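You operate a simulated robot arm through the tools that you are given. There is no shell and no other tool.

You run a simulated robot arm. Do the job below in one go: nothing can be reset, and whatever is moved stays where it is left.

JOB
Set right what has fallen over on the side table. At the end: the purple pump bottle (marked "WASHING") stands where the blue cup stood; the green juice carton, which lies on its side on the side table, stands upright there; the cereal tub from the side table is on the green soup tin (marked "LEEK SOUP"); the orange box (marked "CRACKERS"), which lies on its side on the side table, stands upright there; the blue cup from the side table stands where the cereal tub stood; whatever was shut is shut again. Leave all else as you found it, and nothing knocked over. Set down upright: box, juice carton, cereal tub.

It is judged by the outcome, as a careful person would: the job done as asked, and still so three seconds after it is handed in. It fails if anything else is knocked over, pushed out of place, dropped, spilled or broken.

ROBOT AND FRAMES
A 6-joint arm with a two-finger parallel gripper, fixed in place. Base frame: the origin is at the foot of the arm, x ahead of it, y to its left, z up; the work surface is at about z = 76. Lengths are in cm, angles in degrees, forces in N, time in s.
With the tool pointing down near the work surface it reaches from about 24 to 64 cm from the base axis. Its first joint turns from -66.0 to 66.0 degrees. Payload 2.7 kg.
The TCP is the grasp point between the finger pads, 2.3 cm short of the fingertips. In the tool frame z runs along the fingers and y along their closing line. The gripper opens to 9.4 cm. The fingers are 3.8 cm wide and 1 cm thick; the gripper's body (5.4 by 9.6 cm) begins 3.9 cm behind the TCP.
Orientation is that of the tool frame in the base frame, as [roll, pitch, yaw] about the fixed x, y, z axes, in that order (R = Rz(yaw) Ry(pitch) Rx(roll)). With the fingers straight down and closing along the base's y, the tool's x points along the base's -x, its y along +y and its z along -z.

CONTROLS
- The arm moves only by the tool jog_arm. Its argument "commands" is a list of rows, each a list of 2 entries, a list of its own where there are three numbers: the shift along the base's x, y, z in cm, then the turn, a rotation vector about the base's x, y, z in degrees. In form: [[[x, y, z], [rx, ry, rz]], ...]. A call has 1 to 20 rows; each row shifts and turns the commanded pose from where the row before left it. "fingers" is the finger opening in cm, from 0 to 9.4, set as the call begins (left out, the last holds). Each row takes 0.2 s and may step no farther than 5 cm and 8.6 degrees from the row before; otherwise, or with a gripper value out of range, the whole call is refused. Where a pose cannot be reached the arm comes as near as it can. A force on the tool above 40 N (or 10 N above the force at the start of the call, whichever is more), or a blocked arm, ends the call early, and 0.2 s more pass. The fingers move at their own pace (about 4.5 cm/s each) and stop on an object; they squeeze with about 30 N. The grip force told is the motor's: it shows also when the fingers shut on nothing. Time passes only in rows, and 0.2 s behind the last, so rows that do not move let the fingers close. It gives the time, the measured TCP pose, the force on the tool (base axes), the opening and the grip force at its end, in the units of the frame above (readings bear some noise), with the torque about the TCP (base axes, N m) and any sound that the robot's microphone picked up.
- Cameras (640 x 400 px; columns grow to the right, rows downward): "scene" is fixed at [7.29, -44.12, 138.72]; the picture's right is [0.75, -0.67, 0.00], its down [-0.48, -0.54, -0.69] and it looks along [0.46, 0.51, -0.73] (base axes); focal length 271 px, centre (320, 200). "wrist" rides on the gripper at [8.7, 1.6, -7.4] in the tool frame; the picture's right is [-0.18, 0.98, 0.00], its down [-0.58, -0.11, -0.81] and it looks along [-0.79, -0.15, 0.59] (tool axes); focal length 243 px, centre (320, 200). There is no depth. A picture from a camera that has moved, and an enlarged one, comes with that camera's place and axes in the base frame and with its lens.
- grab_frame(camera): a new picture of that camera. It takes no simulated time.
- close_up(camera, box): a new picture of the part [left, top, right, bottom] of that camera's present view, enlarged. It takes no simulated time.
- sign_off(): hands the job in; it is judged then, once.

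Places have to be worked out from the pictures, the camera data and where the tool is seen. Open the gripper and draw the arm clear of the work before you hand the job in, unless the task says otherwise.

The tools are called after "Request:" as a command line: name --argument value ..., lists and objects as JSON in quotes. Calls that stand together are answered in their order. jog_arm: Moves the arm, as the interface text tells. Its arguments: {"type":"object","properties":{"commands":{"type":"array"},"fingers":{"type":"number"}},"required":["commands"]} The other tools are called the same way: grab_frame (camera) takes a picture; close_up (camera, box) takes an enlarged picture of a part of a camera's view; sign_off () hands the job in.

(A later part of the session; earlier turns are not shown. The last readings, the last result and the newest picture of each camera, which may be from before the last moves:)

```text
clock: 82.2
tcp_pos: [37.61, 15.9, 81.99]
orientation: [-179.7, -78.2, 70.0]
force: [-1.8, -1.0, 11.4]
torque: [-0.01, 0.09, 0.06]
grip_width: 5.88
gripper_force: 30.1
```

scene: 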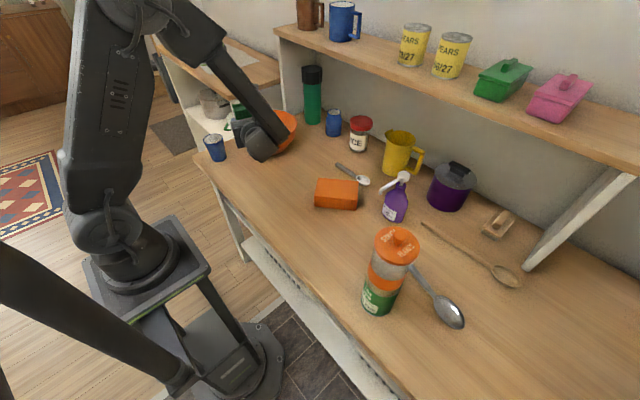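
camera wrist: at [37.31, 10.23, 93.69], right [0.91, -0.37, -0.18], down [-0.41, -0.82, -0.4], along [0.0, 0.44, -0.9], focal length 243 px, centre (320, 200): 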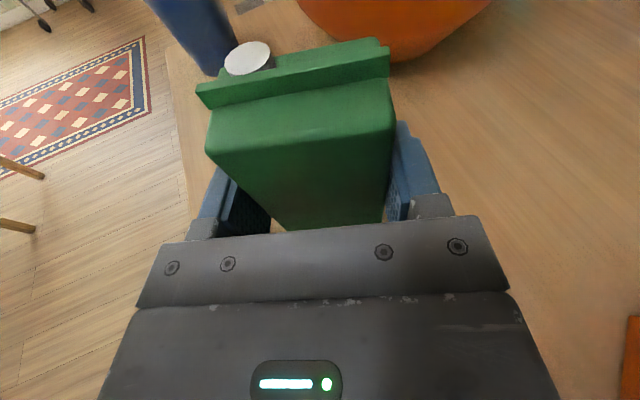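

Contact is firm (11 N); I ease up slightly and release gradually.

Request:
jog_arm --commands '[[[0, 0, 0.07], [0, 0, 0]], [[0, 0, 0], [0, 0, 0]]]'

Request:
jog_arm --commands '[[[0, 0, 0], [0, 0, 0]], [[0, 0, 0], [0, 0, 0]]]' --fingers 6.8

Request:
jog_arm --commands '[[[0, 0, 0], [0, 0, 0]], [[0, 0, 0], [0, 0, 0]]]' --fingers 9.4

Request:
grab_frame --camera "wrist"

```text
clock: 82.8
tcp_pos: [37.77, 15.92, 81.91]
orientation: [-179.7, -78.1, 69.9]
force: [-0.3, 1.8, 6.6]
torque: [0.15, -0.12, -0.01]
grip_width: 5.87
gripper_force: 30.3
```

```text
clock: 83.4
tcp_pos: [37.59, 15.84, 81.89]
orientation: [-179.3, -78.0, 69.6]
force: [0.6, -0.2, 0.2]
torque: [0.01, -0.03, -0.01]
grip_width: 6.81
gripper_force: 0.0
```

```text
clock: 84.0
tcp_pos: [37.56, 15.85, 81.95]
orientation: [-179.5, -78.0, 69.7]
force: [-0.3, -0.6, -0.9]
torque: [0.02, 0.01, -0.01]
grip_width: 9.41
gripper_force: 0.1
```

```text
taken
camera wrist: at [37.34, 10.25, 91.94], right [0.91, -0.37, -0.18], down [-0.41, -0.82, -0.4], along [0.0, 0.44, -0.9], focal length 243 px, centre (320, 200)
```

wrist: 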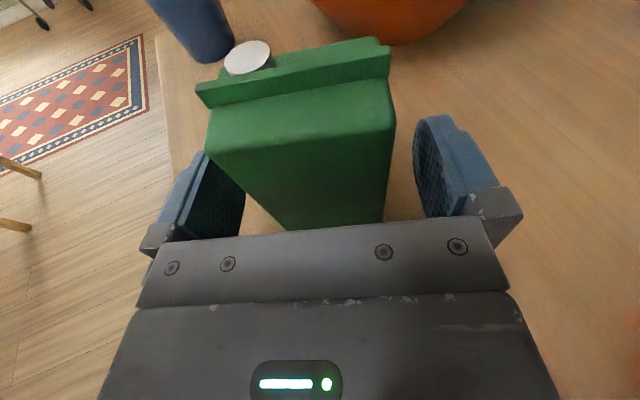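

The carton stands on its own. I back straight out 6 cm, then rise.

Request:
jog_arm --commands '[[[-0.345, -0.94, 0], [0, 0, 0]], [[-0.345, -0.94, 0], [0, 0, 0]], [[-0.345, -0.94, 0], [0, 0, 0]], [[-0.345, -0.94, 0], [0, 0, 0]], [[-0.345, -0.94, 0], [0, 0, 0]], [[-0.345, -0.94, 0], [0, 0, 0]], [[0, 0, 2], [0, 0, 0]], [[0, 0, 3], [0, 0, 0]], [[0, 0, 4], [0, 0, 0]], [[0, 0, 4], [0, 0, 0]], [[0, 0, 4], [0, 0, 0]], [[0, 0, 4], [0, 0, 0]]]'

Request:
grab_frame --camera "scene"

Request:
close_up --camera "scene" --box '[190, 110, 330, 220]'

```text
clock: 86.6
tcp_pos: [35.66, 10.23, 102.95]
orientation: [-179.2, -78.0, 69.5]
force: [0.0, 0.2, 0.5]
torque: [0.0, 0.05, 0.0]
grip_width: 9.42
gripper_force: 0.1
```

```text
taken
```

scene: 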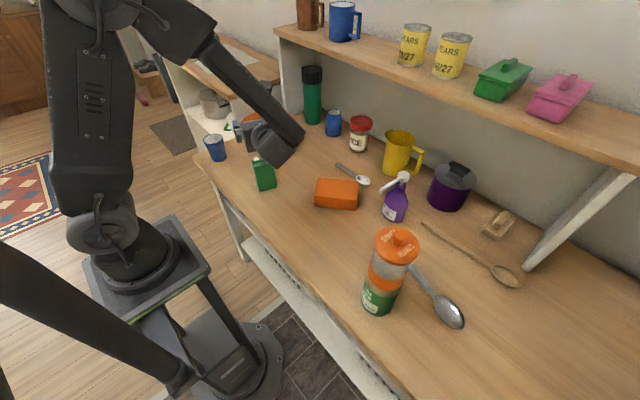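

```text
3.64 times, centred on (260, 165) of scene
camera zoom: at [7.29, -44.12, 138.72], right [0.75, -0.67, 0.0], down [-0.48, -0.54, -0.69], along [0.46, 0.51, -0.73], focal length 986 px, centre (538, 327)
```

zoom: 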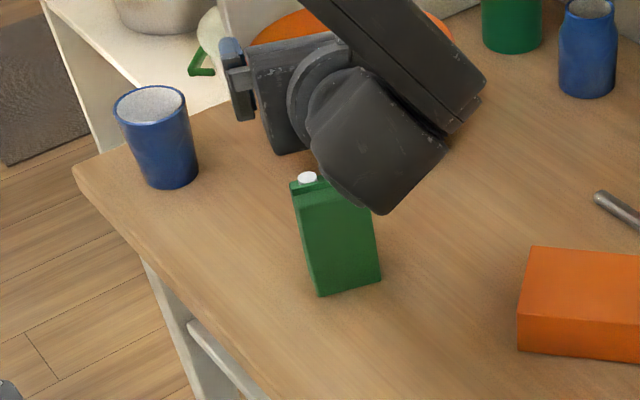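

Carton stands upright. Now the cracker box: centre (50.85, −3.1), long axis heading −49.5°, 8.1 cm wide. I un-tilt, turn the tool to heading 130.5° (fingers across its width) with a 12° lean-back, and move above it.

Request:
jog_arm --commands '[[[0.8, -0.5, 0], [-7.96, 2.98, 0]], [[0.8, -0.5, 0], [-7.96, 2.98, 0]], [[0.8, -0.5, 0], [-7.96, 2.98, 0]], [[0.8, -0.5, 0], [-7.96, 2.98, 0]], [[0.8, -0.5, 0], [-7.96, 2.98, 0]], [[0.8, -0.5, 0], [-7.96, 2.98, 0]], [[0.8, -0.5, 0], [-7.96, 2.98, 0]], [[0.8, -0.5, 0], [-7.96, 2.98, 0]], [[0.8, -0.5, 0], [-7.96, 2.98, 0]], [[1, -1, 0], [-1.4, 0.52, 0]], [[1, -1, 0], [0, 0, 8.5]], [[1, -1, 0], [0, 0, 8.5]], [[1, -1, 0], [0, 0, 8.5]], [[1, -1, 0], [0, 0, 8.5]], [[1, -1, 0], [0, 0, 8.5]], [[1, -1, 0], [0, 0, 8.5]], [[1, -1, 0], [0, 0, 8.5]], [[0.5, -0.5, 0], [0, 0, 1.5]]]' --fingers 9.4

```text
clock: 90.4
tcp_pos: [51.29, -2.79, 102.98]
orientation: [-179.2, -0.1, 130.7]
force: [-0.4, 0.2, -0.6]
torque: [-0.02, 0.04, 0.01]
grip_width: 9.4
gripper_force: 0.1
```

Request:
jog_arm --commands '[[[0, 0, 0], [0.52, -0.61, 0]], [[0, 0, 0], [-4.56, -3.9, 0]], [[-0.44, -0.31, 0], [-4.56, -3.9, 0]], [[0, 0, -4], [0, 0, 0]], [[0, 0, -4], [0, 0, 0]], [[0, 0, -4], [0, 0, 0]], [[0, 0, -3.5], [0, 0, 0]], [[0, 0, 0], [0, 0, 0]]]'

Request:
grab_frame --camera "wrist"

Request:
close_up --camera "scene" --box '[280, 120, 400, 230]'

```text
clock: 92.2
tcp_pos: [50.94, -3.07, 87.31]
orientation: [-180.0, 11.8, 130.6]
force: [-0.4, -0.3, -0.7]
torque: [-0.05, 0.0, 0.0]
grip_width: 9.39
gripper_force: 0.1
```

```text
taken
camera wrist: at [45.62, 5.67, 92.92], right [0.86, 0.5, 0.04], down [0.18, -0.38, 0.91], along [0.47, -0.78, -0.41], focal length 243 px, centre (320, 200)
```

wrist: 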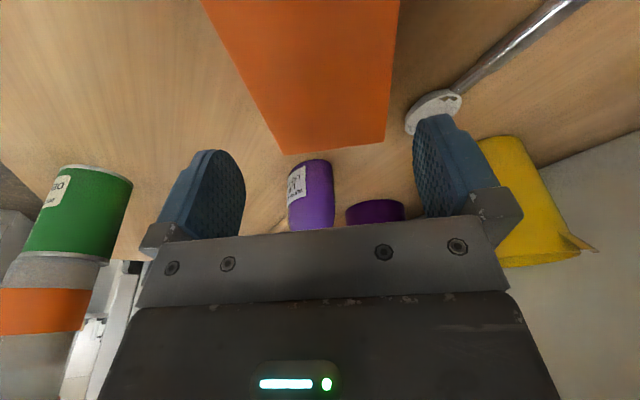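

```text
3.64 times, centred on (340, 175) of scene
camera zoom: at [7.29, -44.12, 138.72], right [0.75, -0.67, 0.0], down [-0.48, -0.54, -0.69], along [0.46, 0.51, -0.73], focal length 986 px, centre (247, 291)
```

zoom: 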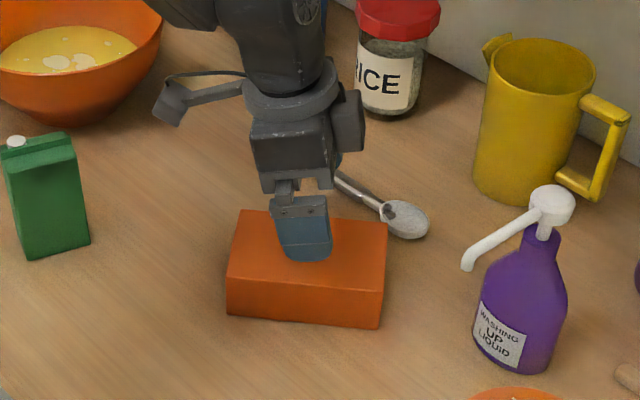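

Wrist view confirms box alignment (far edge (52.0,−10.6)–(58.2,−5.1), heading 41°). I descend until tips are just above the box top and check the finger-to-side margins.

Request:
jog_arm --commands '[[[0, 0, -1.5], [0, 0, 0]], [[0, 0, -1.3], [0, 0, 0]], [[0, 0, 0], [0, 0, 0]]]'

Request:
grab_frame --camera "wrist"

Request:
close_up --camera "scene" --box '[295, 140, 385, 220]'

```text
clock: 93.0
tcp_pos: [50.81, -3.21, 84.53]
orientation: [-180.0, 12.0, 130.5]
force: [-0.2, 0.4, 0.3]
torque: [-0.02, 0.0, -0.02]
grip_width: 9.4
gripper_force: 0.1
```

```text
taken
camera wrist: at [45.61, 5.61, 90.12], right [0.86, 0.5, 0.04], down [0.18, -0.38, 0.91], along [0.47, -0.78, -0.41], focal length 243 px, centre (320, 200)
```

wrist: 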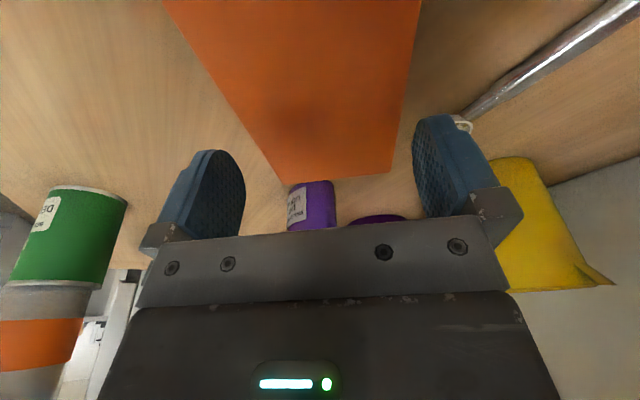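

```text
5.00 times, centred on (340, 180) of scene
camera zoom: at [7.29, -44.12, 138.72], right [0.75, -0.67, 0.0], down [-0.48, -0.54, -0.69], along [0.46, 0.51, -0.73], focal length 1356 px, centre (220, 300)
```

zoom: 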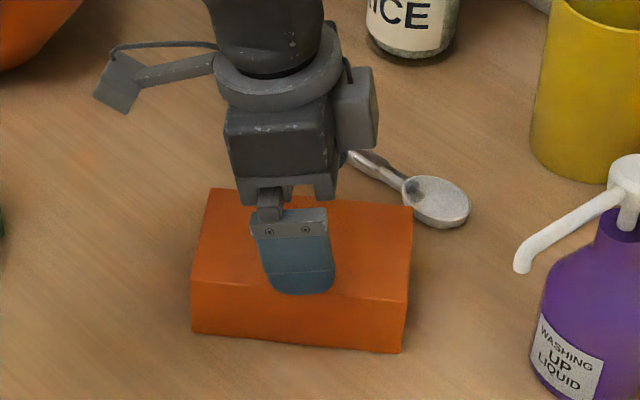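

Margins look right by projection (~0.6 cm each side). I descend slowly around the box.

Request:
jog_arm --commands '[[[0.04, 0.08, -0.8], [0, 0, 0]], [[0, 0, -0.8], [0, 0, 0]], [[0, 0, -0.8], [0, 0, 0]], [[0, 0, 0], [0, 0, 0]]]'

Request:
grab_frame --camera "wrist"

Request:
close_up --camera "scene" --box '[295, 140, 385, 220]'

```text
clock: 94.0
tcp_pos: [51.04, -3.03, 82.11]
orientation: [180.0, 11.9, 130.5]
force: [0.9, 0.5, -0.1]
torque: [-0.04, -0.02, 0.03]
grip_width: 9.39
gripper_force: 0.1
```

```text
taken
camera wrist: at [45.68, 5.78, 87.73], right [0.86, 0.5, 0.04], down [0.18, -0.38, 0.91], along [0.47, -0.78, -0.41], focal length 243 px, centre (320, 200)
```

wrist: 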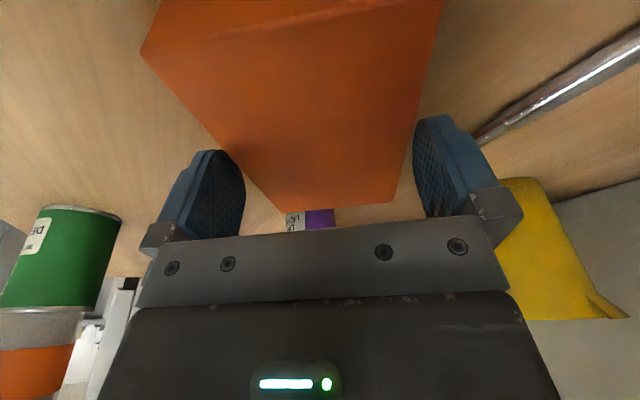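

```text
5.00 times, centred on (340, 180) of scene
camera zoom: at [7.29, -44.12, 138.72], right [0.75, -0.67, 0.0], down [-0.48, -0.54, -0.69], along [0.46, 0.51, -0.73], focal length 1356 px, centre (220, 300)
```

zoom: 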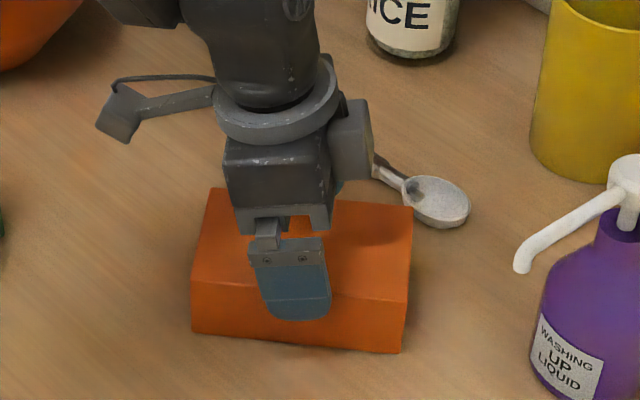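

Fingers straddle the box with room on both sides and no contact force. I continue down to grip height and close.

Request:
jog_arm --commands '[[[0, 0, -0.8], [0, 0, 0]], [[0, 0, -0.8], [0, 0, 0]], [[0, 0, -0.8], [0, 0, 0]], [[0, 0, -0.6], [0, 0, 0]], [[0, 0, 0], [0, 0, 0]]]'

Request:
jog_arm --commands '[[[0, 0, 0], [0, 0, 0]], [[0, 0, 0], [0, 0, 0]], [[0, 0, 0], [0, 0, 0]]]' --fingers 7

```text
clock: 95.2
tcp_pos: [50.82, -2.98, 79.14]
orientation: [-180.0, 11.9, 130.4]
force: [-0.3, 0.3, -0.8]
torque: [-0.02, -0.01, -0.01]
grip_width: 9.39
gripper_force: 0.0
```

```text
clock: 96.0
tcp_pos: [50.8, -2.94, 79.16]
orientation: [180.0, 12.0, 130.5]
force: [0.4, -0.1, 0.2]
torque: [-0.01, -0.12, -0.03]
grip_width: 8.5
gripper_force: 30.3
```

Gripped at 8.5 cm. Lifting it straight up.

Request:
jog_arm --commands '[[[0, 0, 0.5], [0, 0, 0]], [[0, 0, 1.5], [0, 0, 0]], [[0, 0, 2.5], [0, 0, 0]], [[0, 0, 3], [0, 0, 0]], [[0, 0, 3.5], [0, 0, 0]], [[0, 0, 3.5], [0, 0, 0]], [[0, 0, 3.5], [0, 0, 0]], [[0, 0, 3.5], [0, 0, 0]], [[0, 0, 2.5], [0, 0, 0]], [[0, 0, 0], [0, 0, 0]]]'

Request:
grab_frame --camera "scene"

```text
clock: 98.2
tcp_pos: [50.71, -2.98, 103.19]
orientation: [-180.0, 12.0, 130.4]
force: [-0.6, -0.2, -1.7]
torque: [0.04, -0.03, -0.04]
grip_width: 8.49
gripper_force: 29.6
```

```text
taken
```

scene: 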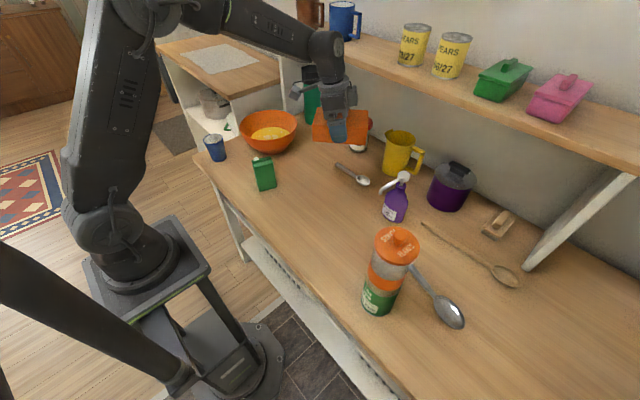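

Box held well. High up, I turn the heading around to about −94° so that, when tipped up, its former underside faces the scene camera and I can read the label.

Request:
jog_arm --commands '[[[-0.5, 0, 0.1], [0, 0, 8.5]], [[-0.5, 0, 0.1], [0, 0, 8.5]], [[-0.5, 0, 0.1], [0, 0, 8.5]], [[-0.5, 0, 0.1], [0, 0, 8.5]], [[-0.5, 0, 0.1], [0, 0, 8.5]], [[-0.5, 0, 0.1], [0, 0, 8.5]], [[-0.5, 0, 0.1], [0, 0, 8.5]], [[-0.5, 0, 0.1], [0, 0, 8.5]], [[-0.5, 0, 0.1], [0, 0, 8.5]], [[0, 0, 0], [0, 0, 8.5]], [[0, 0, 0], [0, 0, 8.5]], [[0, 0, 0], [0, 0, 8.5]], [[0, 0, 0], [0, 0, 8.5]], [[0, 0, 0], [0, 0, 8.5]], [[0, 0, 0], [0, 0, 8.5]], [[0, 0, 0], [0, 0, 8.1]]]'

Request:
jog_arm --commands '[[[0, 0, 0], [-8.16, 0.57, 0]], [[0, 0, 0], [-8.16, 0.57, 0]], [[0, 0, 0], [-8.16, 0.57, 0]], [[0, 0, 0], [-8.16, 0.57, 0]], [[0, 0, 0], [-8.16, 0.57, 0]], [[0, 0, 0], [-8.16, 0.57, 0]], [[0, 0, 0], [-8.16, 0.57, 0]], [[0, 0, 0], [-8.16, 0.57, 0]]]'

Request:
grab_frame --camera "scene"

```text
clock: 101.6
tcp_pos: [46.31, -3.04, 104.23]
orientation: [179.9, 11.9, -93.7]
force: [-0.1, -0.8, -1.5]
torque: [-0.01, 0.01, -0.03]
grip_width: 8.49
gripper_force: 30.1
```

```text
clock: 103.4
tcp_pos: [46.38, -2.97, 104.14]
orientation: [179.9, -53.6, -93.9]
force: [-0.6, 0.7, -1.3]
torque: [-0.01, -0.04, -0.01]
grip_width: 8.49
gripper_force: 29.9
```

```text
taken
```

scene: 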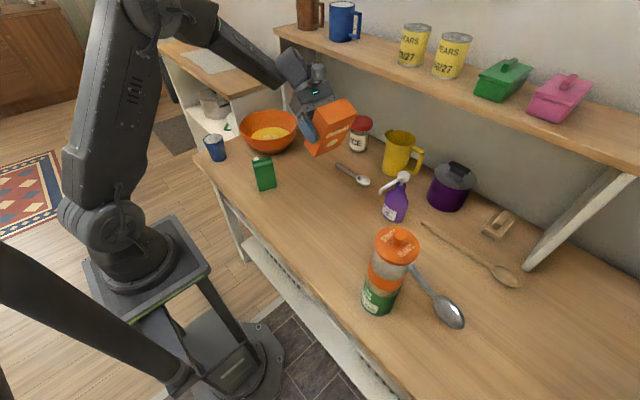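

There's lettering visible on the former underside; I zoom in to read its orientation.

Request:
close_up --camera "scene" --box '[285, 80, 375, 170]'

```text
4.44 times, centred on (330, 125) of scene
camera zoom: at [7.29, -44.12, 138.72], right [0.75, -0.67, 0.0], down [-0.48, -0.54, -0.69], along [0.46, 0.51, -0.73], focal length 1205 px, centre (276, 533)
```

zoom: 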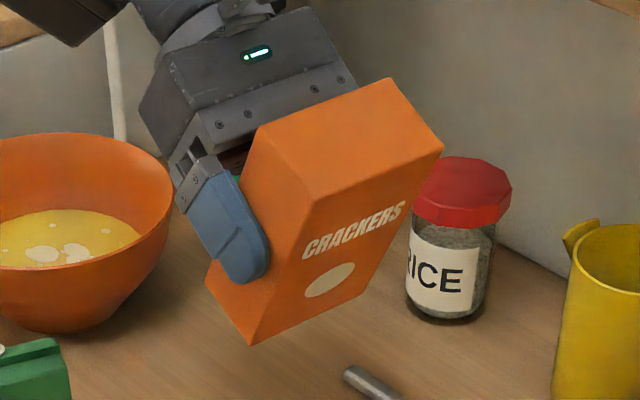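

"CRACKERS" reads right way up with this end on top, so I finish the tip-up to exactly 90° of rotation, then turn the heading to −30° for setting down.

Request:
jog_arm --commands '[[[0, 0, 0], [-8.16, 0.57, 0]], [[0, 0, 0], [-8.16, 0.57, 0]], [[0, 0, 0], [-8.0, 0.56, 0]], [[0.5, -0.14, 0], [0, 0, 8]], [[0.5, -0.14, 0], [0, 0, 8]], [[0.5, -0.14, 0], [0, 0, 8]], [[0.5, -0.14, 0], [0, 0, 8]], [[0.5, -0.14, 0], [0, 0, 8]], [[0.5, -0.14, 0], [0, 0, 8]], [[0.5, -0.14, 0], [0, 0, 8]], [[0.5, -0.14, 0], [0, 0, 8]], [[0, 0, 0], [0, 0, 0]]]'

Request:
grab_frame --camera "scene"

Request:
grab_frame --camera "wrist"

```text
clock: 106.0
tcp_pos: [50.33, -4.18, 104.03]
orientation: [179.5, -77.8, -29.4]
force: [0.0, -0.4, -1.7]
torque: [0.04, 0.03, -0.01]
grip_width: 8.5
gripper_force: 29.8
```

```text
taken
```

scene: 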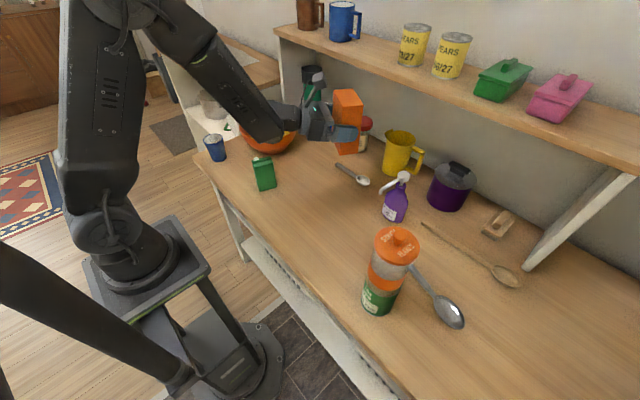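

```text
taken
camera wrist: at [44.87, -2.69, 114.12], right [-0.52, -0.83, -0.18], down [-0.74, 0.55, -0.4], along [0.43, -0.08, -0.9], focal length 243 px, centre (320, 200)
```

wrist: 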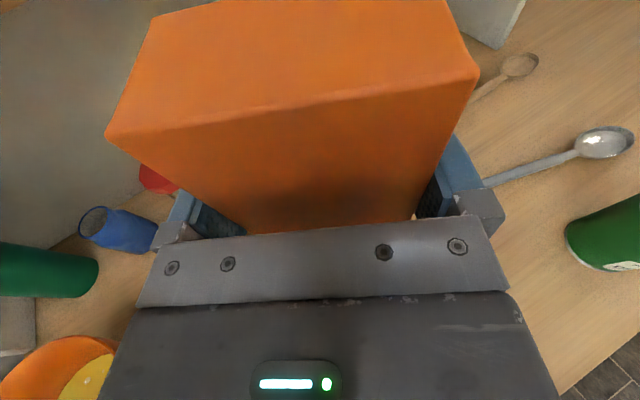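

Box is upright, label side outward. I lower it toward the table at about (51, −4.5), stopping ~1.7 cm above.

Request:
jog_arm --commands '[[[0, 0, -3], [0, 0, 0]], [[0, 0, -4], [0, 0, 0]], [[0, 0, -4], [0, 0, 0]], [[0, 0, -4], [0, 0, 0]], [[0, 0, -3], [0, 0, 0]], [[0, 0, -1.8], [0, 0, 0]], [[0, 0, 0], [0, 0, 0]]]'

Request:
close_up --camera "scene" --box '[230, 90, 410, 230]'

```text
clock: 107.6
tcp_pos: [50.36, -4.25, 84.23]
orientation: [179.5, -77.9, -29.5]
force: [0.4, -0.5, -1.3]
torque: [0.05, 0.04, -0.01]
grip_width: 8.51
gripper_force: 29.9
```

```text
2.86 times, centred on (320, 160) of scene
camera zoom: at [7.29, -44.12, 138.72], right [0.75, -0.67, 0.0], down [-0.48, -0.54, -0.69], along [0.46, 0.51, -0.73], focal length 775 px, centre (320, 314)
```

zoom: 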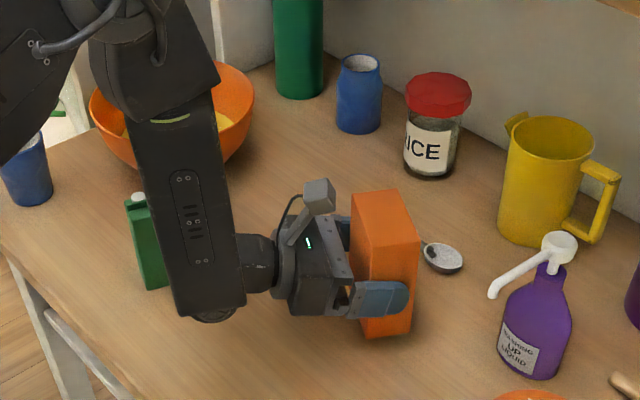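

Clear of the carton and spoon. Lowering the rest in small steps with force checks.

Request:
jog_arm --commands '[[[0, 0, -0.6], [0, 0, 0]], [[0, 0, -0.5], [0, 0, 0]], [[0, 0, -0.2], [0, 0, 0]], [[0, 0, 0], [0, 0, 0]]]'

Request:
jog_arm --commands '[[[0, 0, -0.15], [0, 0, 0]], [[0, 0, 0], [0, 0, 0]]]'

Request:
jog_arm --commands '[[[0, 0, -0.12], [0, 0, 0]], [[0, 0, 0], [0, 0, 0]]]'

```text
clock: 108.6
tcp_pos: [50.39, -4.28, 83.02]
orientation: [179.4, -77.9, -29.4]
force: [-0.3, -0.2, -1.2]
torque: [0.01, 0.0, 0.01]
grip_width: 8.46
gripper_force: 30.0
```

```text
clock: 109.2
tcp_pos: [50.35, -4.18, 82.82]
orientation: [179.4, -77.9, -29.4]
force: [-0.5, 0.7, -2.1]
torque: [0.03, 0.02, 0.01]
grip_width: 8.5
gripper_force: 30.6
```

```text
clock: 109.8
tcp_pos: [50.37, -4.08, 82.81]
orientation: [179.4, -77.9, -29.4]
force: [-0.7, -0.3, -1.5]
torque: [-0.01, 0.04, -0.02]
grip_width: 8.49
gripper_force: 30.1
```

Request:
jog_arm --commands '[[[0, 0, -0.12], [0, 0, 0]], [[0, 0, 0], [0, 0, 0]]]'

Request:
jog_arm --commands '[[[0, 0, -0.1], [0, 0, 0]], [[0, 0, 0], [0, 0, 0]]]'

```text
clock: 110.4
tcp_pos: [50.35, -4.2, 82.53]
orientation: [179.3, -77.8, -29.4]
force: [0.0, 1.2, -2.1]
torque: [0.02, 0.02, 0.01]
grip_width: 8.48
gripper_force: 30.4
```

```text
clock: 111.0
tcp_pos: [50.36, -4.2, 82.5]
orientation: [179.7, -78.0, -29.6]
force: [-1.9, 0.5, 4.2]
torque: [0.3, 0.12, 0.11]
grip_width: 8.47
gripper_force: 30.4
```

Contact made at z≈82.5. I release gently (the fingers open only ~0.45 cm each side).

Request:
jog_arm --commands '[[[0, 0, 0], [0, 0, 0]], [[0, 0, 0], [0, 0, 0]]]' --fingers 8.8

Request:
jog_arm --commands '[[[0, 0, 0], [0, 0, 0]], [[0, 0, 0], [0, 0, 0]]]' --fingers 9.4

Request:
grab_frame --camera "wrist"

Request:
close_up --camera "scene" --box '[300, 110, 400, 210]'

```text
clock: 111.6
tcp_pos: [50.38, -4.16, 82.53]
orientation: [179.3, -78.0, -29.4]
force: [0.3, 0.2, -0.6]
torque: [0.01, 0.03, 0.04]
grip_width: 8.79
gripper_force: 0.0
```

```text
clock: 112.2
tcp_pos: [50.28, -4.21, 82.47]
orientation: [179.3, -77.8, -29.4]
force: [-0.7, -0.4, -0.4]
torque: [0.02, 0.01, 0.02]
grip_width: 9.39
gripper_force: 0.1
```

```text
taken
camera wrist: at [44.85, -2.67, 92.59], right [-0.53, -0.83, -0.18], down [-0.73, 0.55, -0.4], along [0.43, -0.08, -0.9], focal length 243 px, centre (320, 200)
```

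wrist: 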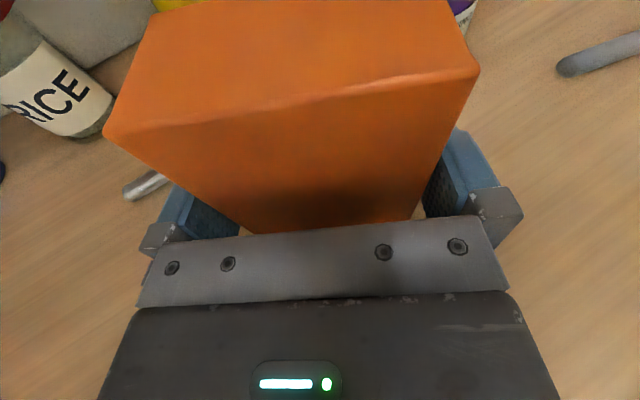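

```text
4.00 times, centred on (350, 160) of scene
camera zoom: at [7.29, -44.12, 138.72], right [0.75, -0.67, 0.0], down [-0.48, -0.54, -0.69], along [0.46, 0.51, -0.73], focal length 1085 px, centre (200, 360)
```

zoom: 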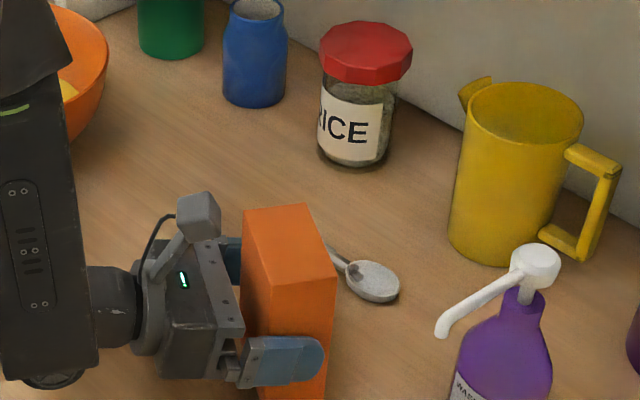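

Box stands free between the fingers. I retreat straight back along the tool heading in small steps.

Request:
jog_arm --commands '[[[-0.61, 0.344, 0], [0, 0, 0]], [[-0.61, 0.344, 0], [0, 0, 0]], [[-0.61, 0.344, 0], [0, 0, 0]], [[-0.61, 0.344, 0], [0, 0, 0]], [[-0.61, 0.344, 0], [0, 0, 0]], [[-0.61, 0.344, 0], [0, 0, 0]], [[-0.61, 0.344, 0], [0, 0, 0]], [[-0.61, 0.344, 0], [0, 0, 0]]]'

Request:
grab_frame --camera "wrist"

Request:
grab_frame --camera "scene"

```text
clock: 114.0
tcp_pos: [45.46, -1.44, 82.62]
orientation: [179.3, -77.9, -29.3]
force: [-0.4, -0.4, -0.2]
torque: [-0.03, 0.03, 0.02]
grip_width: 9.38
gripper_force: 0.2
```

```text
taken
camera wrist: at [39.97, 0.05, 92.58], right [-0.53, -0.83, -0.18], down [-0.73, 0.55, -0.4], along [0.43, -0.08, -0.9], focal length 243 px, centre (320, 200)
```

wrist: 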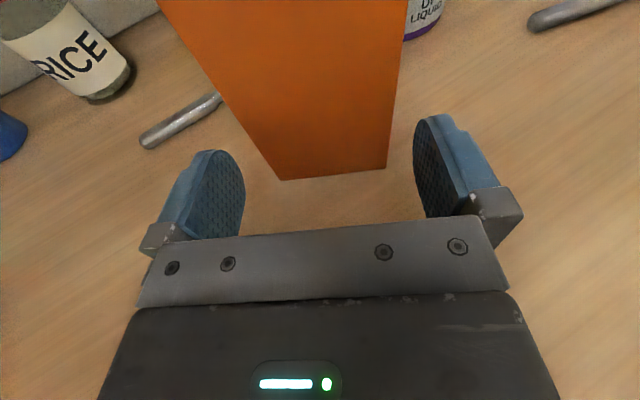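

```text
taken
```

scene: 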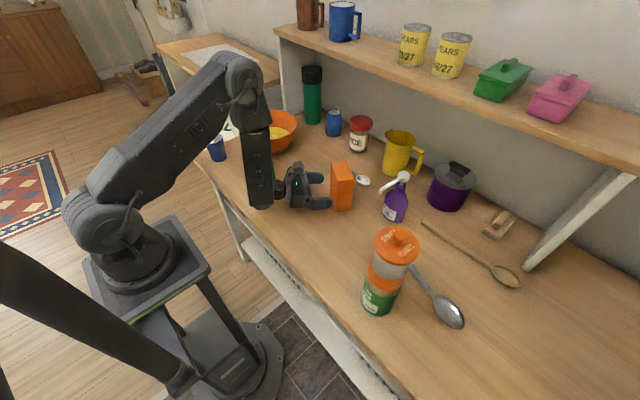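

The box stands upright, but here it would block the side approach to the pump bottle (the tub blocks the other side). I'll relocate it: re-advance along the same line, grip it again and move it a bit further right-front.

Request:
jog_arm --commands '[[[0.61, -0.344, 0], [0, 0, 0]], [[0.61, -0.344, 0], [0, 0, 0]], [[0.61, -0.344, 0], [0, 0, 0]], [[0.61, -0.344, 0], [0, 0, 0]], [[0.61, -0.344, 0], [0, 0, 0]], [[0.61, -0.344, 0], [0, 0, 0]], [[0.61, -0.344, 0], [0, 0, 0]], [[0.5, -0.28, 0], [0, 0, 0]], [[0, 0, 0], [0, 0, 0]]]'

Request:
grab_frame --camera "wrist"

```text
clock: 116.0
tcp_pos: [50.25, -4.05, 82.4]
orientation: [179.5, -77.9, -29.4]
force: [-1.0, 0.6, -0.6]
torque: [-0.01, -0.01, -0.01]
grip_width: 9.38
gripper_force: 0.1
```

```text
taken
camera wrist: at [44.76, -2.62, 92.56], right [-0.53, -0.83, -0.18], down [-0.73, 0.55, -0.4], along [0.43, -0.08, -0.9], focal length 243 px, centre (320, 200)
```

wrist: 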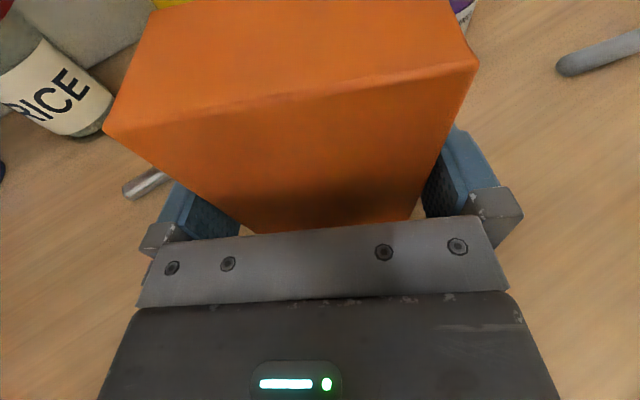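

Same view as before; no contact. I close on the box and lift it.

Request:
jog_arm --commands '[[[0, 0, 0], [0, 0, 0]], [[0, 0, 0], [0, 0, 0]], [[0, 0, 0], [0, 0, 0]]]' --fingers 7

Request:
jog_arm --commands '[[[0, 0, 0.5], [0, 0, 0]], [[0, 0, 1.5], [0, 0, 0]], [[0, 0, 2.5], [0, 0, 0]], [[0, 0, 3], [0, 0, 0]], [[0, 0, 3.5], [0, 0, 0]], [[0, 0, 3.5], [0, 0, 0]], [[0, 0, 3], [0, 0, 0]], [[0, 0, 1.5], [0, 0, 0]]]'

```text
clock: 116.8
tcp_pos: [50.17, -4.09, 82.45]
orientation: [179.3, -77.9, -29.3]
force: [0.2, 0.0, 0.7]
torque: [0.03, -0.02, 0.01]
grip_width: 8.46
gripper_force: 30.1
```

```text
clock: 118.6
tcp_pos: [50.21, -4.04, 101.59]
orientation: [179.3, -77.9, -29.3]
force: [-0.6, -0.1, -2.7]
torque: [0.03, -0.01, 0.0]
grip_width: 8.5
gripper_force: 29.5
```

Request:
jog_arm --commands '[[[-1.75, -2.04, 0], [0, 0, -6.8]], [[-1.75, -2.04, 0], [0, 0, -6.8]], [[-1.75, -2.04, 0], [0, 0, -6.8]], [[-1.75, -2.04, 0], [0, 0, -6.8]], [[-1.75, -2.04, 0], [0, 0, -6.8]], [[-1.75, -2.04, 0], [0, 0, -6.7]], [[0, 0, -3], [0, 0, 0]], [[0, 0, -4], [0, 0, 0]], [[0, 0, -4], [0, 0, 0]], [[0, 0, -3.5], [0, 0, 0]], [[0, 0, -2.5], [0, 0, 0]], [[0, 0, 0], [0, 0, 0]]]'

Request:
grab_frame --camera "scene"

Request:
grab_frame --camera "wrist"

```text
clock: 121.2
tcp_pos: [39.72, -16.28, 84.58]
orientation: [179.6, -77.9, -70.4]
force: [0.4, -0.3, -1.3]
torque: [0.0, -0.02, 0.0]
grip_width: 8.46
gripper_force: 30.2
```

```text
taken
```

scene: 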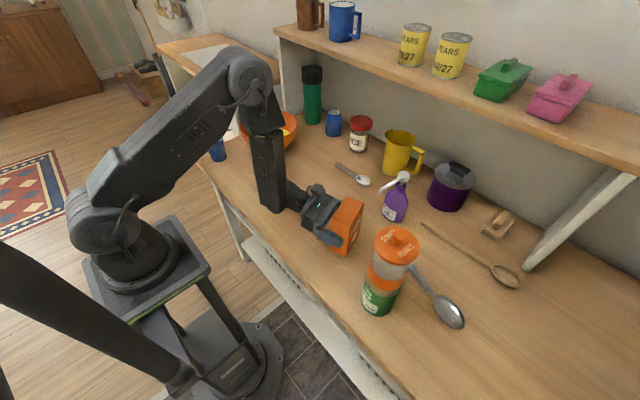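

```text
taken
camera wrist: at [36.45, -11.59, 94.65], right [-0.94, -0.29, -0.18], down [-0.2, 0.9, -0.4], along [0.27, -0.34, -0.9], focal length 243 px, centre (320, 200)
```

wrist: 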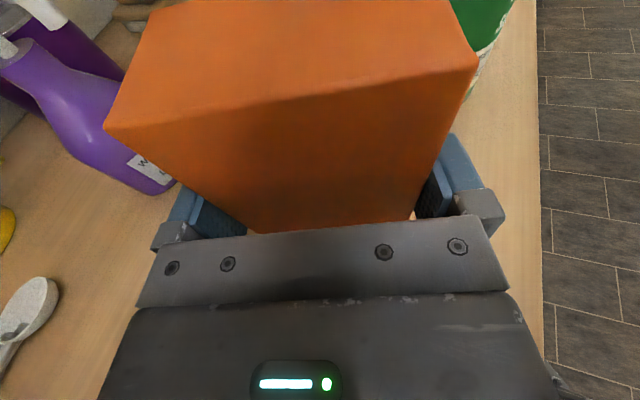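

On course at (40, −17). Lowering the last 2 cm in small steps.

Request:
jog_arm --commands '[[[0, 0, -0.8], [0, 0, 0]], [[0, 0, -0.6], [0, 0, 0]], [[0, 0, -0.3], [0, 0, 0]], [[0, 0, 0], [0, 0, 0]]]'

Request:
jog_arm --commands '[[[0, 0, -0.15], [0, 0, 0]], [[0, 0, 0], [0, 0, 0]]]'

Request:
jog_arm --commands '[[[0, 0, -0.12], [0, 0, 0]], [[0, 0, 0], [0, 0, 0]]]'

```text
clock: 122.2
tcp_pos: [39.75, -16.38, 82.82]
orientation: [179.5, -78.0, -70.1]
force: [0.2, 0.2, -2.0]
torque: [-0.02, 0.0, 0.0]
grip_width: 8.45
gripper_force: 30.3
```

```text
clock: 122.8
tcp_pos: [39.77, -16.43, 82.63]
orientation: [179.4, -78.0, -70.2]
force: [0.4, -0.5, -0.7]
torque: [0.05, -0.02, 0.03]
grip_width: 8.47
gripper_force: 29.4
```

```text
clock: 123.4
tcp_pos: [39.75, -16.33, 82.65]
orientation: [179.4, -77.8, -70.1]
force: [-0.2, 0.5, -1.7]
torque: [0.01, -0.01, -0.02]
grip_width: 8.48
gripper_force: 29.7
```

Request:
jog_arm --commands '[[[0, 0, -0.1], [0, 0, 0]], [[0, 0, 0], [0, 0, 0]]]'

Request:
jog_arm --commands '[[[0, 0, -0.08], [0, 0, 0]], [[0, 0, 0], [0, 0, 0]]]'

```text
clock: 124.0
tcp_pos: [39.7, -16.25, 82.42]
orientation: [179.6, -78.0, -70.4]
force: [-2.4, 1.0, 6.5]
torque: [0.24, 0.0, 0.03]
grip_width: 8.47
gripper_force: 29.8
```

```text
clock: 124.6
tcp_pos: [39.82, -16.38, 82.45]
orientation: [179.8, -78.2, -70.5]
force: [-3.9, 1.1, 20.6]
torque: [0.45, 0.3, 0.04]
grip_width: 8.48
gripper_force: 30.2
```

Firm contact; I ease up by a hair and release.

Request:
jog_arm --commands '[[[0, 0, 0.1], [0, 0, 0]], [[0, 0, 0], [0, 0, 0]]]'

Request:
jog_arm --commands '[[[0, 0, 0], [0, 0, 0]], [[0, 0, 0], [0, 0, 0]]]' --fingers 8.9

Request:
jog_arm --commands '[[[0, 0, 0], [0, 0, 0]], [[0, 0, 0], [0, 0, 0]]]' --fingers 9.4

Request:
grab_frame --camera "wrist"

```text
clock: 125.2
tcp_pos: [39.79, -16.24, 82.41]
orientation: [180.0, -77.9, -70.7]
force: [2.5, -4.4, 9.7]
torque: [-0.45, -0.47, -0.03]
grip_width: 8.52
gripper_force: 29.9
```

```text
clock: 125.8
tcp_pos: [39.6, -16.32, 82.44]
orientation: [179.2, -77.8, -69.9]
force: [1.0, -0.5, 0.5]
torque: [0.0, 0.01, -0.03]
grip_width: 8.89
gripper_force: 0.0
```

```text
clock: 126.4
tcp_pos: [39.76, -16.38, 82.47]
orientation: [179.4, -77.9, -70.1]
force: [-0.1, 0.4, -0.6]
torque: [0.0, -0.01, 0.03]
grip_width: 9.39
gripper_force: 0.1
```

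```text
taken
camera wrist: at [36.46, -11.56, 92.52], right [-0.94, -0.29, -0.18], down [-0.2, 0.89, -0.4], along [0.27, -0.34, -0.9], focal length 243 px, centre (320, 200)
```

wrist: 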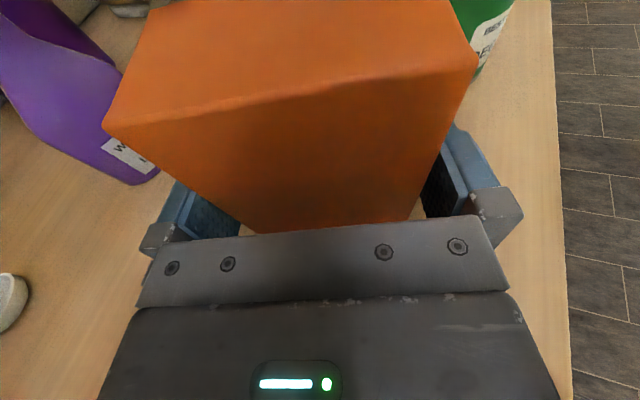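

Box released and standing. I retreat straight back along the heading, then rise.

Request:
jog_arm --commands '[[[-0.238, 0.658, 0], [0, 0, 0]], [[-0.238, 0.658, 0], [0, 0, 0]], [[-0.238, 0.658, 0], [0, 0, 0]], [[-0.238, 0.658, 0], [0, 0, 0]], [[-0.238, 0.658, 0], [0, 0, 0]], [[-0.238, 0.658, 0], [0, 0, 0]], [[-0.238, 0.658, 0], [0, 0, 0]], [[-0.238, 0.658, 0], [0, 0, 0]], [[-0.238, 0.658, 0], [0, 0, 0]], [[0, 0, 2], [0, 0, 0]], [[0, 0, 3], [0, 0, 0]], [[0, 0, 4], [0, 0, 0]], [[0, 0, 4], [0, 0, 0]], [[0, 0, 4], [0, 0, 0]], [[0, 0, 4], [0, 0, 0]]]'

Request:
grab_frame --camera "scene"

```text
clock: 129.6
tcp_pos: [37.63, -10.44, 103.51]
orientation: [178.9, -77.9, -69.6]
force: [1.0, 0.7, 0.3]
torque: [0.01, -0.01, 0.0]
grip_width: 9.41
gripper_force: 0.1
```

```text
taken
```

scene: 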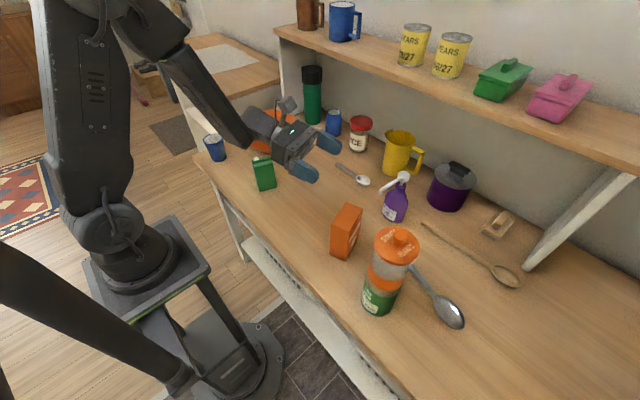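

The box stands clear now. Next I shift the carton a little to the left, so the bottle can be set down later: un-tilt and travel over the carton at height.

Request:
jog_arm --commands '[[[0, 2, 0], [7.97, 2.96, 0]], [[0, 2, 0], [7.97, 2.96, 0]], [[0, 2, 0], [7.97, 2.96, 0]], [[0, 2, 0], [7.97, 2.96, 0]], [[0, 2, 0], [7.97, 2.96, 0]], [[0, 2, 0], [7.97, 2.96, 0]], [[0, 2, 0], [7.97, 2.96, 0]], [[0, 2, 0], [7.97, 2.96, 0]], [[0, 2, 0], [7.97, 2.96, 0]], [[0, 1.5, 0], [1.3, 0.48, 0]], [[0, 1.5, 0], [0, 0, 8.27]], [[0, 1.5, 0], [0, 0, 8.27]], [[0, 1.5, 0], [0, 0, 8.27]], [[0, 1.5, 0], [0, 0, 8.27]], [[0, 1.2, 0], [0, 0, 8.27]], [[0, 0.7, 0], [0, 0, 8.27]]]'

Request:
grab_frame --camera "scene"

```text
clock: 133.0
tcp_pos: [37.49, 17.06, 103.34]
orientation: [178.9, 0.0, -19.9]
force: [0.1, 0.1, -0.1]
torque: [-0.03, 0.03, 0.03]
grip_width: 9.4
gripper_force: 0.0
```

```text
taken
```

scene: 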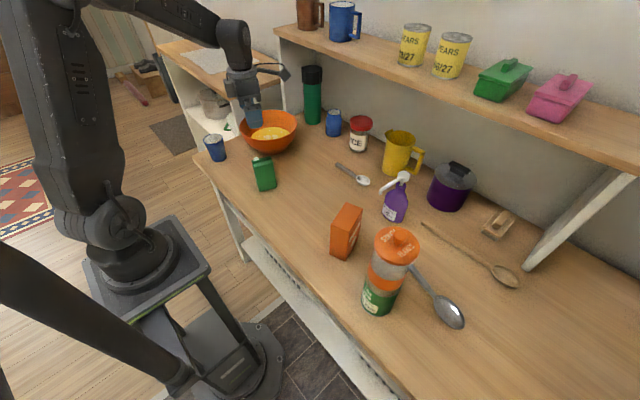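

Request:
close_up --camera "scene" --box '[240, 145, 290, 195]'

Request:
grab_frame --camera "wrist"

```text
8.00 times, centred on (265, 170) of scene
camera zoom: at [7.29, -44.12, 138.72], right [0.75, -0.67, 0.0], down [-0.48, -0.54, -0.69], along [0.46, 0.51, -0.73], focal length 2170 px, centre (760, 440)
```

zoom: 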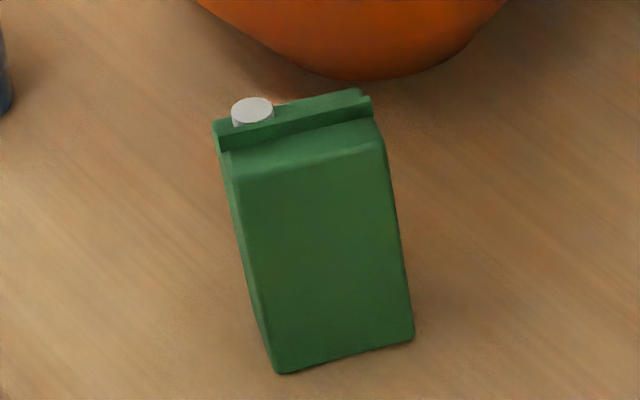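

```text
taken
camera wrist: at [45.23, 12.87, 110.96], right [-0.51, -0.86, 0.02], down [-0.5, 0.31, 0.8], along [-0.7, 0.4, -0.59], focal length 243 px, centre (320, 200)
```

wrist: 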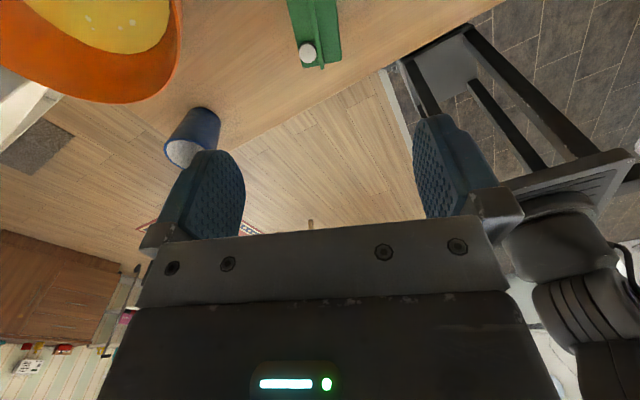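

Carton centre measures (38.0, 16.8). I centre over it, correct the small roll, and descend to just above it.

Request:
jog_arm --commands '[[[0.5, -0.25, 0], [1.03, -0.38, 0]], [[0, 0, -4], [0, 0, 0]], [[0, 0, -4], [0, 0, 0]], [[0, 0, -3], [0, 0, 0]], [[0, 0, 0], [0, 0, 0]]]' --fingers 9.4

Request:
grab_frame --camera "wrist"

Request:
close_up --camera "scene" --box '[210, 100, 320, 200]'

```text
clock: 134.2
tcp_pos: [38.22, 16.73, 92.43]
orientation: [-180.0, 0.0, -20.1]
force: [0.5, -0.7, 0.3]
torque: [0.02, 0.01, 0.03]
grip_width: 9.4
gripper_force: 0.1
```

```text
taken
camera wrist: at [45.71, 12.36, 99.93], right [-0.51, -0.86, 0.0], down [-0.51, 0.3, 0.81], along [-0.69, 0.41, -0.59], focal length 243 px, centre (320, 200)
```

wrist: 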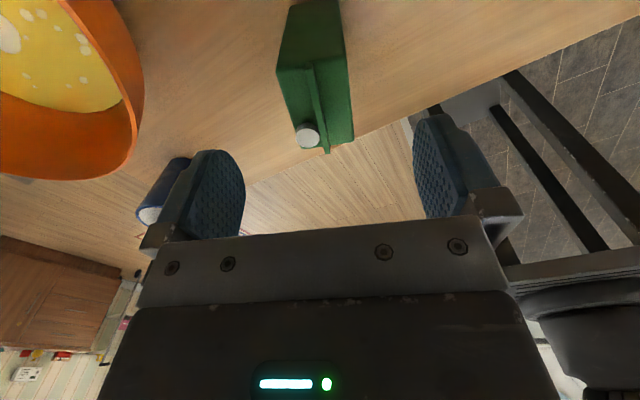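

```text
4.00 times, centred on (265, 150) of scene
camera zoom: at [7.29, -44.12, 138.72], right [0.75, -0.67, 0.0], down [-0.48, -0.54, -0.69], along [0.46, 0.51, -0.73], focal length 1085 px, centre (540, 400)
```

zoom: 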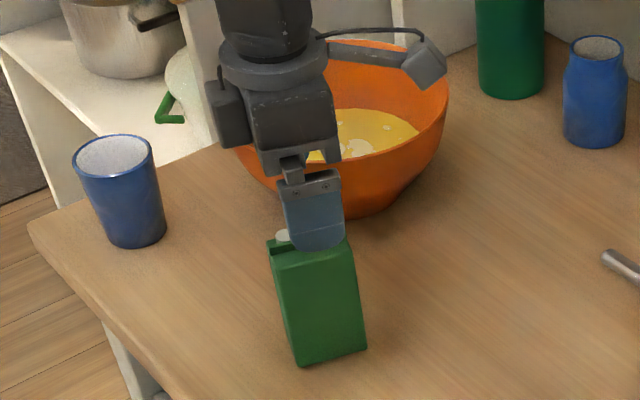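

Aligned over the carton. Descending and closing on its thickness.

Request:
jog_arm --commands '[[[-0.1, 0.05, -2.5], [0, 0, 0]], [[0, 0, -2.5], [0, 0, 0]], [[0, 0, -2], [0, 0, 0]], [[0, 0, -1.1], [0, 0, 0]], [[0, 0, 0], [0, 0, 0]]]'

Request:
jog_arm --commands '[[[0, 0, 0], [0, 0, 0]], [[0, 0, 0], [0, 0, 0]], [[0, 0, 0], [0, 0, 0]], [[0, 0, 0], [0, 0, 0]], [[0, 0, 0], [0, 0, 0]]]' --fingers 3

```text
clock: 135.4
tcp_pos: [37.92, 16.68, 84.28]
orientation: [180.0, -0.1, -20.1]
force: [-0.6, 0.7, -0.4]
torque: [-0.01, 0.01, -0.01]
grip_width: 9.41
gripper_force: 0.0
```

```text
clock: 136.6
tcp_pos: [38.06, 16.71, 84.42]
orientation: [179.9, 0.0, -20.2]
force: [-0.5, -0.3, 0.3]
torque: [0.02, 0.03, 0.01]
grip_width: 3.89
gripper_force: 29.7
```

Gripped at 3.9 cm. I lift it 3 cm, carry it to (36, 25), and lower.

Request:
jog_arm --commands '[[[0, 0, 0.5], [0, 0, 0]], [[0, 0, 1], [0, 0, 0]], [[0, 0, 1.5], [0, 0, 0]], [[-0.4, 1.6, 0], [0, 0, 0]], [[-0.5, 2.1, 0], [0, 0, 0]], [[-0.5, 2.1, 0], [0, 0, 0]], [[-0.5, 1.8, 0], [0, 0, 0]], [[-0.1, 0.7, 0], [0, 0, 0]], [[0, 0, -1], [0, 0, 0]], [[0, 0, -1], [0, 0, 0]], [[0, 0, -0.6], [0, 0, 0]], [[0, 0, 0], [0, 0, 0]]]'

Request:
close_up --camera "scene" --box '[190, 90, 310, 200]'

```text
clock: 139.2
tcp_pos: [35.93, 25.17, 84.78]
orientation: [180.0, 0.0, -20.1]
force: [-0.1, -0.2, -0.1]
torque: [0.01, 0.01, 0.01]
grip_width: 3.93
gripper_force: 30.0
```

```text
3.64 times, centred on (250, 145) of scene
camera zoom: at [7.29, -44.12, 138.72], right [0.75, -0.67, 0.0], down [-0.48, -0.54, -0.69], along [0.46, 0.51, -0.73], focal length 986 px, centre (574, 400)
```

zoom: 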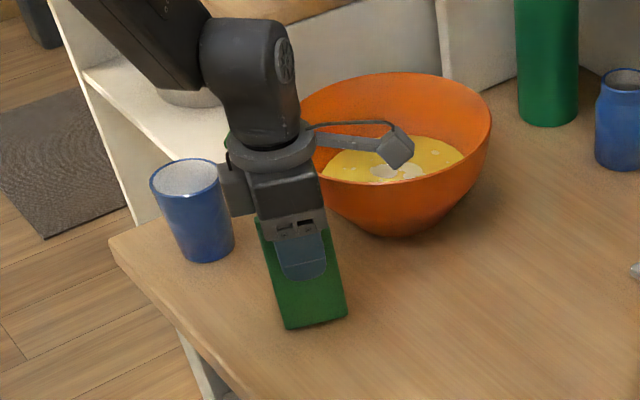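

Request:
jog_arm --commands '[[[0, 0, -0.25], [0, 0, 0]], [[0, 0, 0], [0, 0, 0]]]'

Request:
jog_arm --commands '[[[0, 0, -0.12], [0, 0, 0]], [[0, 0, 0], [0, 0, 0]]]'

Request:
jog_arm --commands '[[[0, 0, -0.08], [0, 0, 0]], [[0, 0, 0], [0, 0, 0]]]'

```text
clock: 139.8
tcp_pos: [36.0, 25.18, 84.61]
orientation: [180.0, -0.1, -20.1]
force: [0.2, -0.3, -0.3]
torque: [0.02, 0.0, -0.01]
grip_width: 3.9
gripper_force: 29.9
```

```text
clock: 140.4
tcp_pos: [35.91, 25.12, 84.33]
orientation: [-180.0, -0.1, -20.1]
force: [-0.1, -0.3, 0.9]
torque: [-0.03, -0.01, 0.01]
grip_width: 3.88
gripper_force: 29.9
```

```text
clock: 141.0
tcp_pos: [35.98, 25.12, 84.34]
orientation: [-180.0, 0.0, -20.1]
force: [-2.1, -0.6, 8.5]
torque: [-0.09, 0.25, 0.01]
grip_width: 3.91
gripper_force: 30.2
```

Contact with the table. I release in two stages and rise straight up.

Request:
jog_arm --commands '[[[0, 0, 0.06], [0, 0, 0]], [[0, 0, 0], [0, 0, 0]]]' --fingers 4.8

Request:
jog_arm --commands '[[[0, 0, 0], [0, 0, 0]], [[0, 0, 0], [0, 0, 0]], [[0, 0, 0], [0, 0, 0]], [[0, 0, 1], [0, 0, 0]], [[0, 0, 2], [0, 0, 0]], [[0, 0, 3], [0, 0, 0]], [[0, 0, 4], [0, 0, 0]], [[0, 0, 4], [0, 0, 0]], [[0, 0, 4], [0, 0, 0]]]' --fingers 9.4

Request:
grab_frame --camera "scene"

```text
clock: 141.6
tcp_pos: [36.02, 25.11, 84.44]
orientation: [-180.0, 0.0, -20.1]
force: [0.0, -0.4, -0.5]
torque: [-0.03, -0.05, -0.01]
grip_width: 4.81
gripper_force: 0.0
```

```text
clock: 143.6
tcp_pos: [36.13, 25.13, 102.55]
orientation: [-180.0, 0.0, -20.1]
force: [0.3, 0.4, 0.3]
torque: [0.0, -0.01, 0.02]
grip_width: 9.42
gripper_force: 0.0
```

```text
taken
```

scene: 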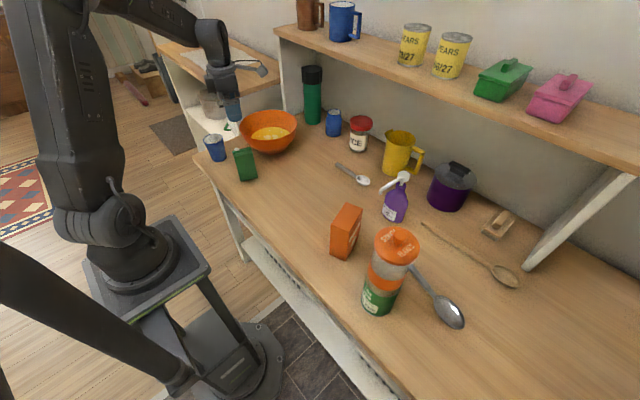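

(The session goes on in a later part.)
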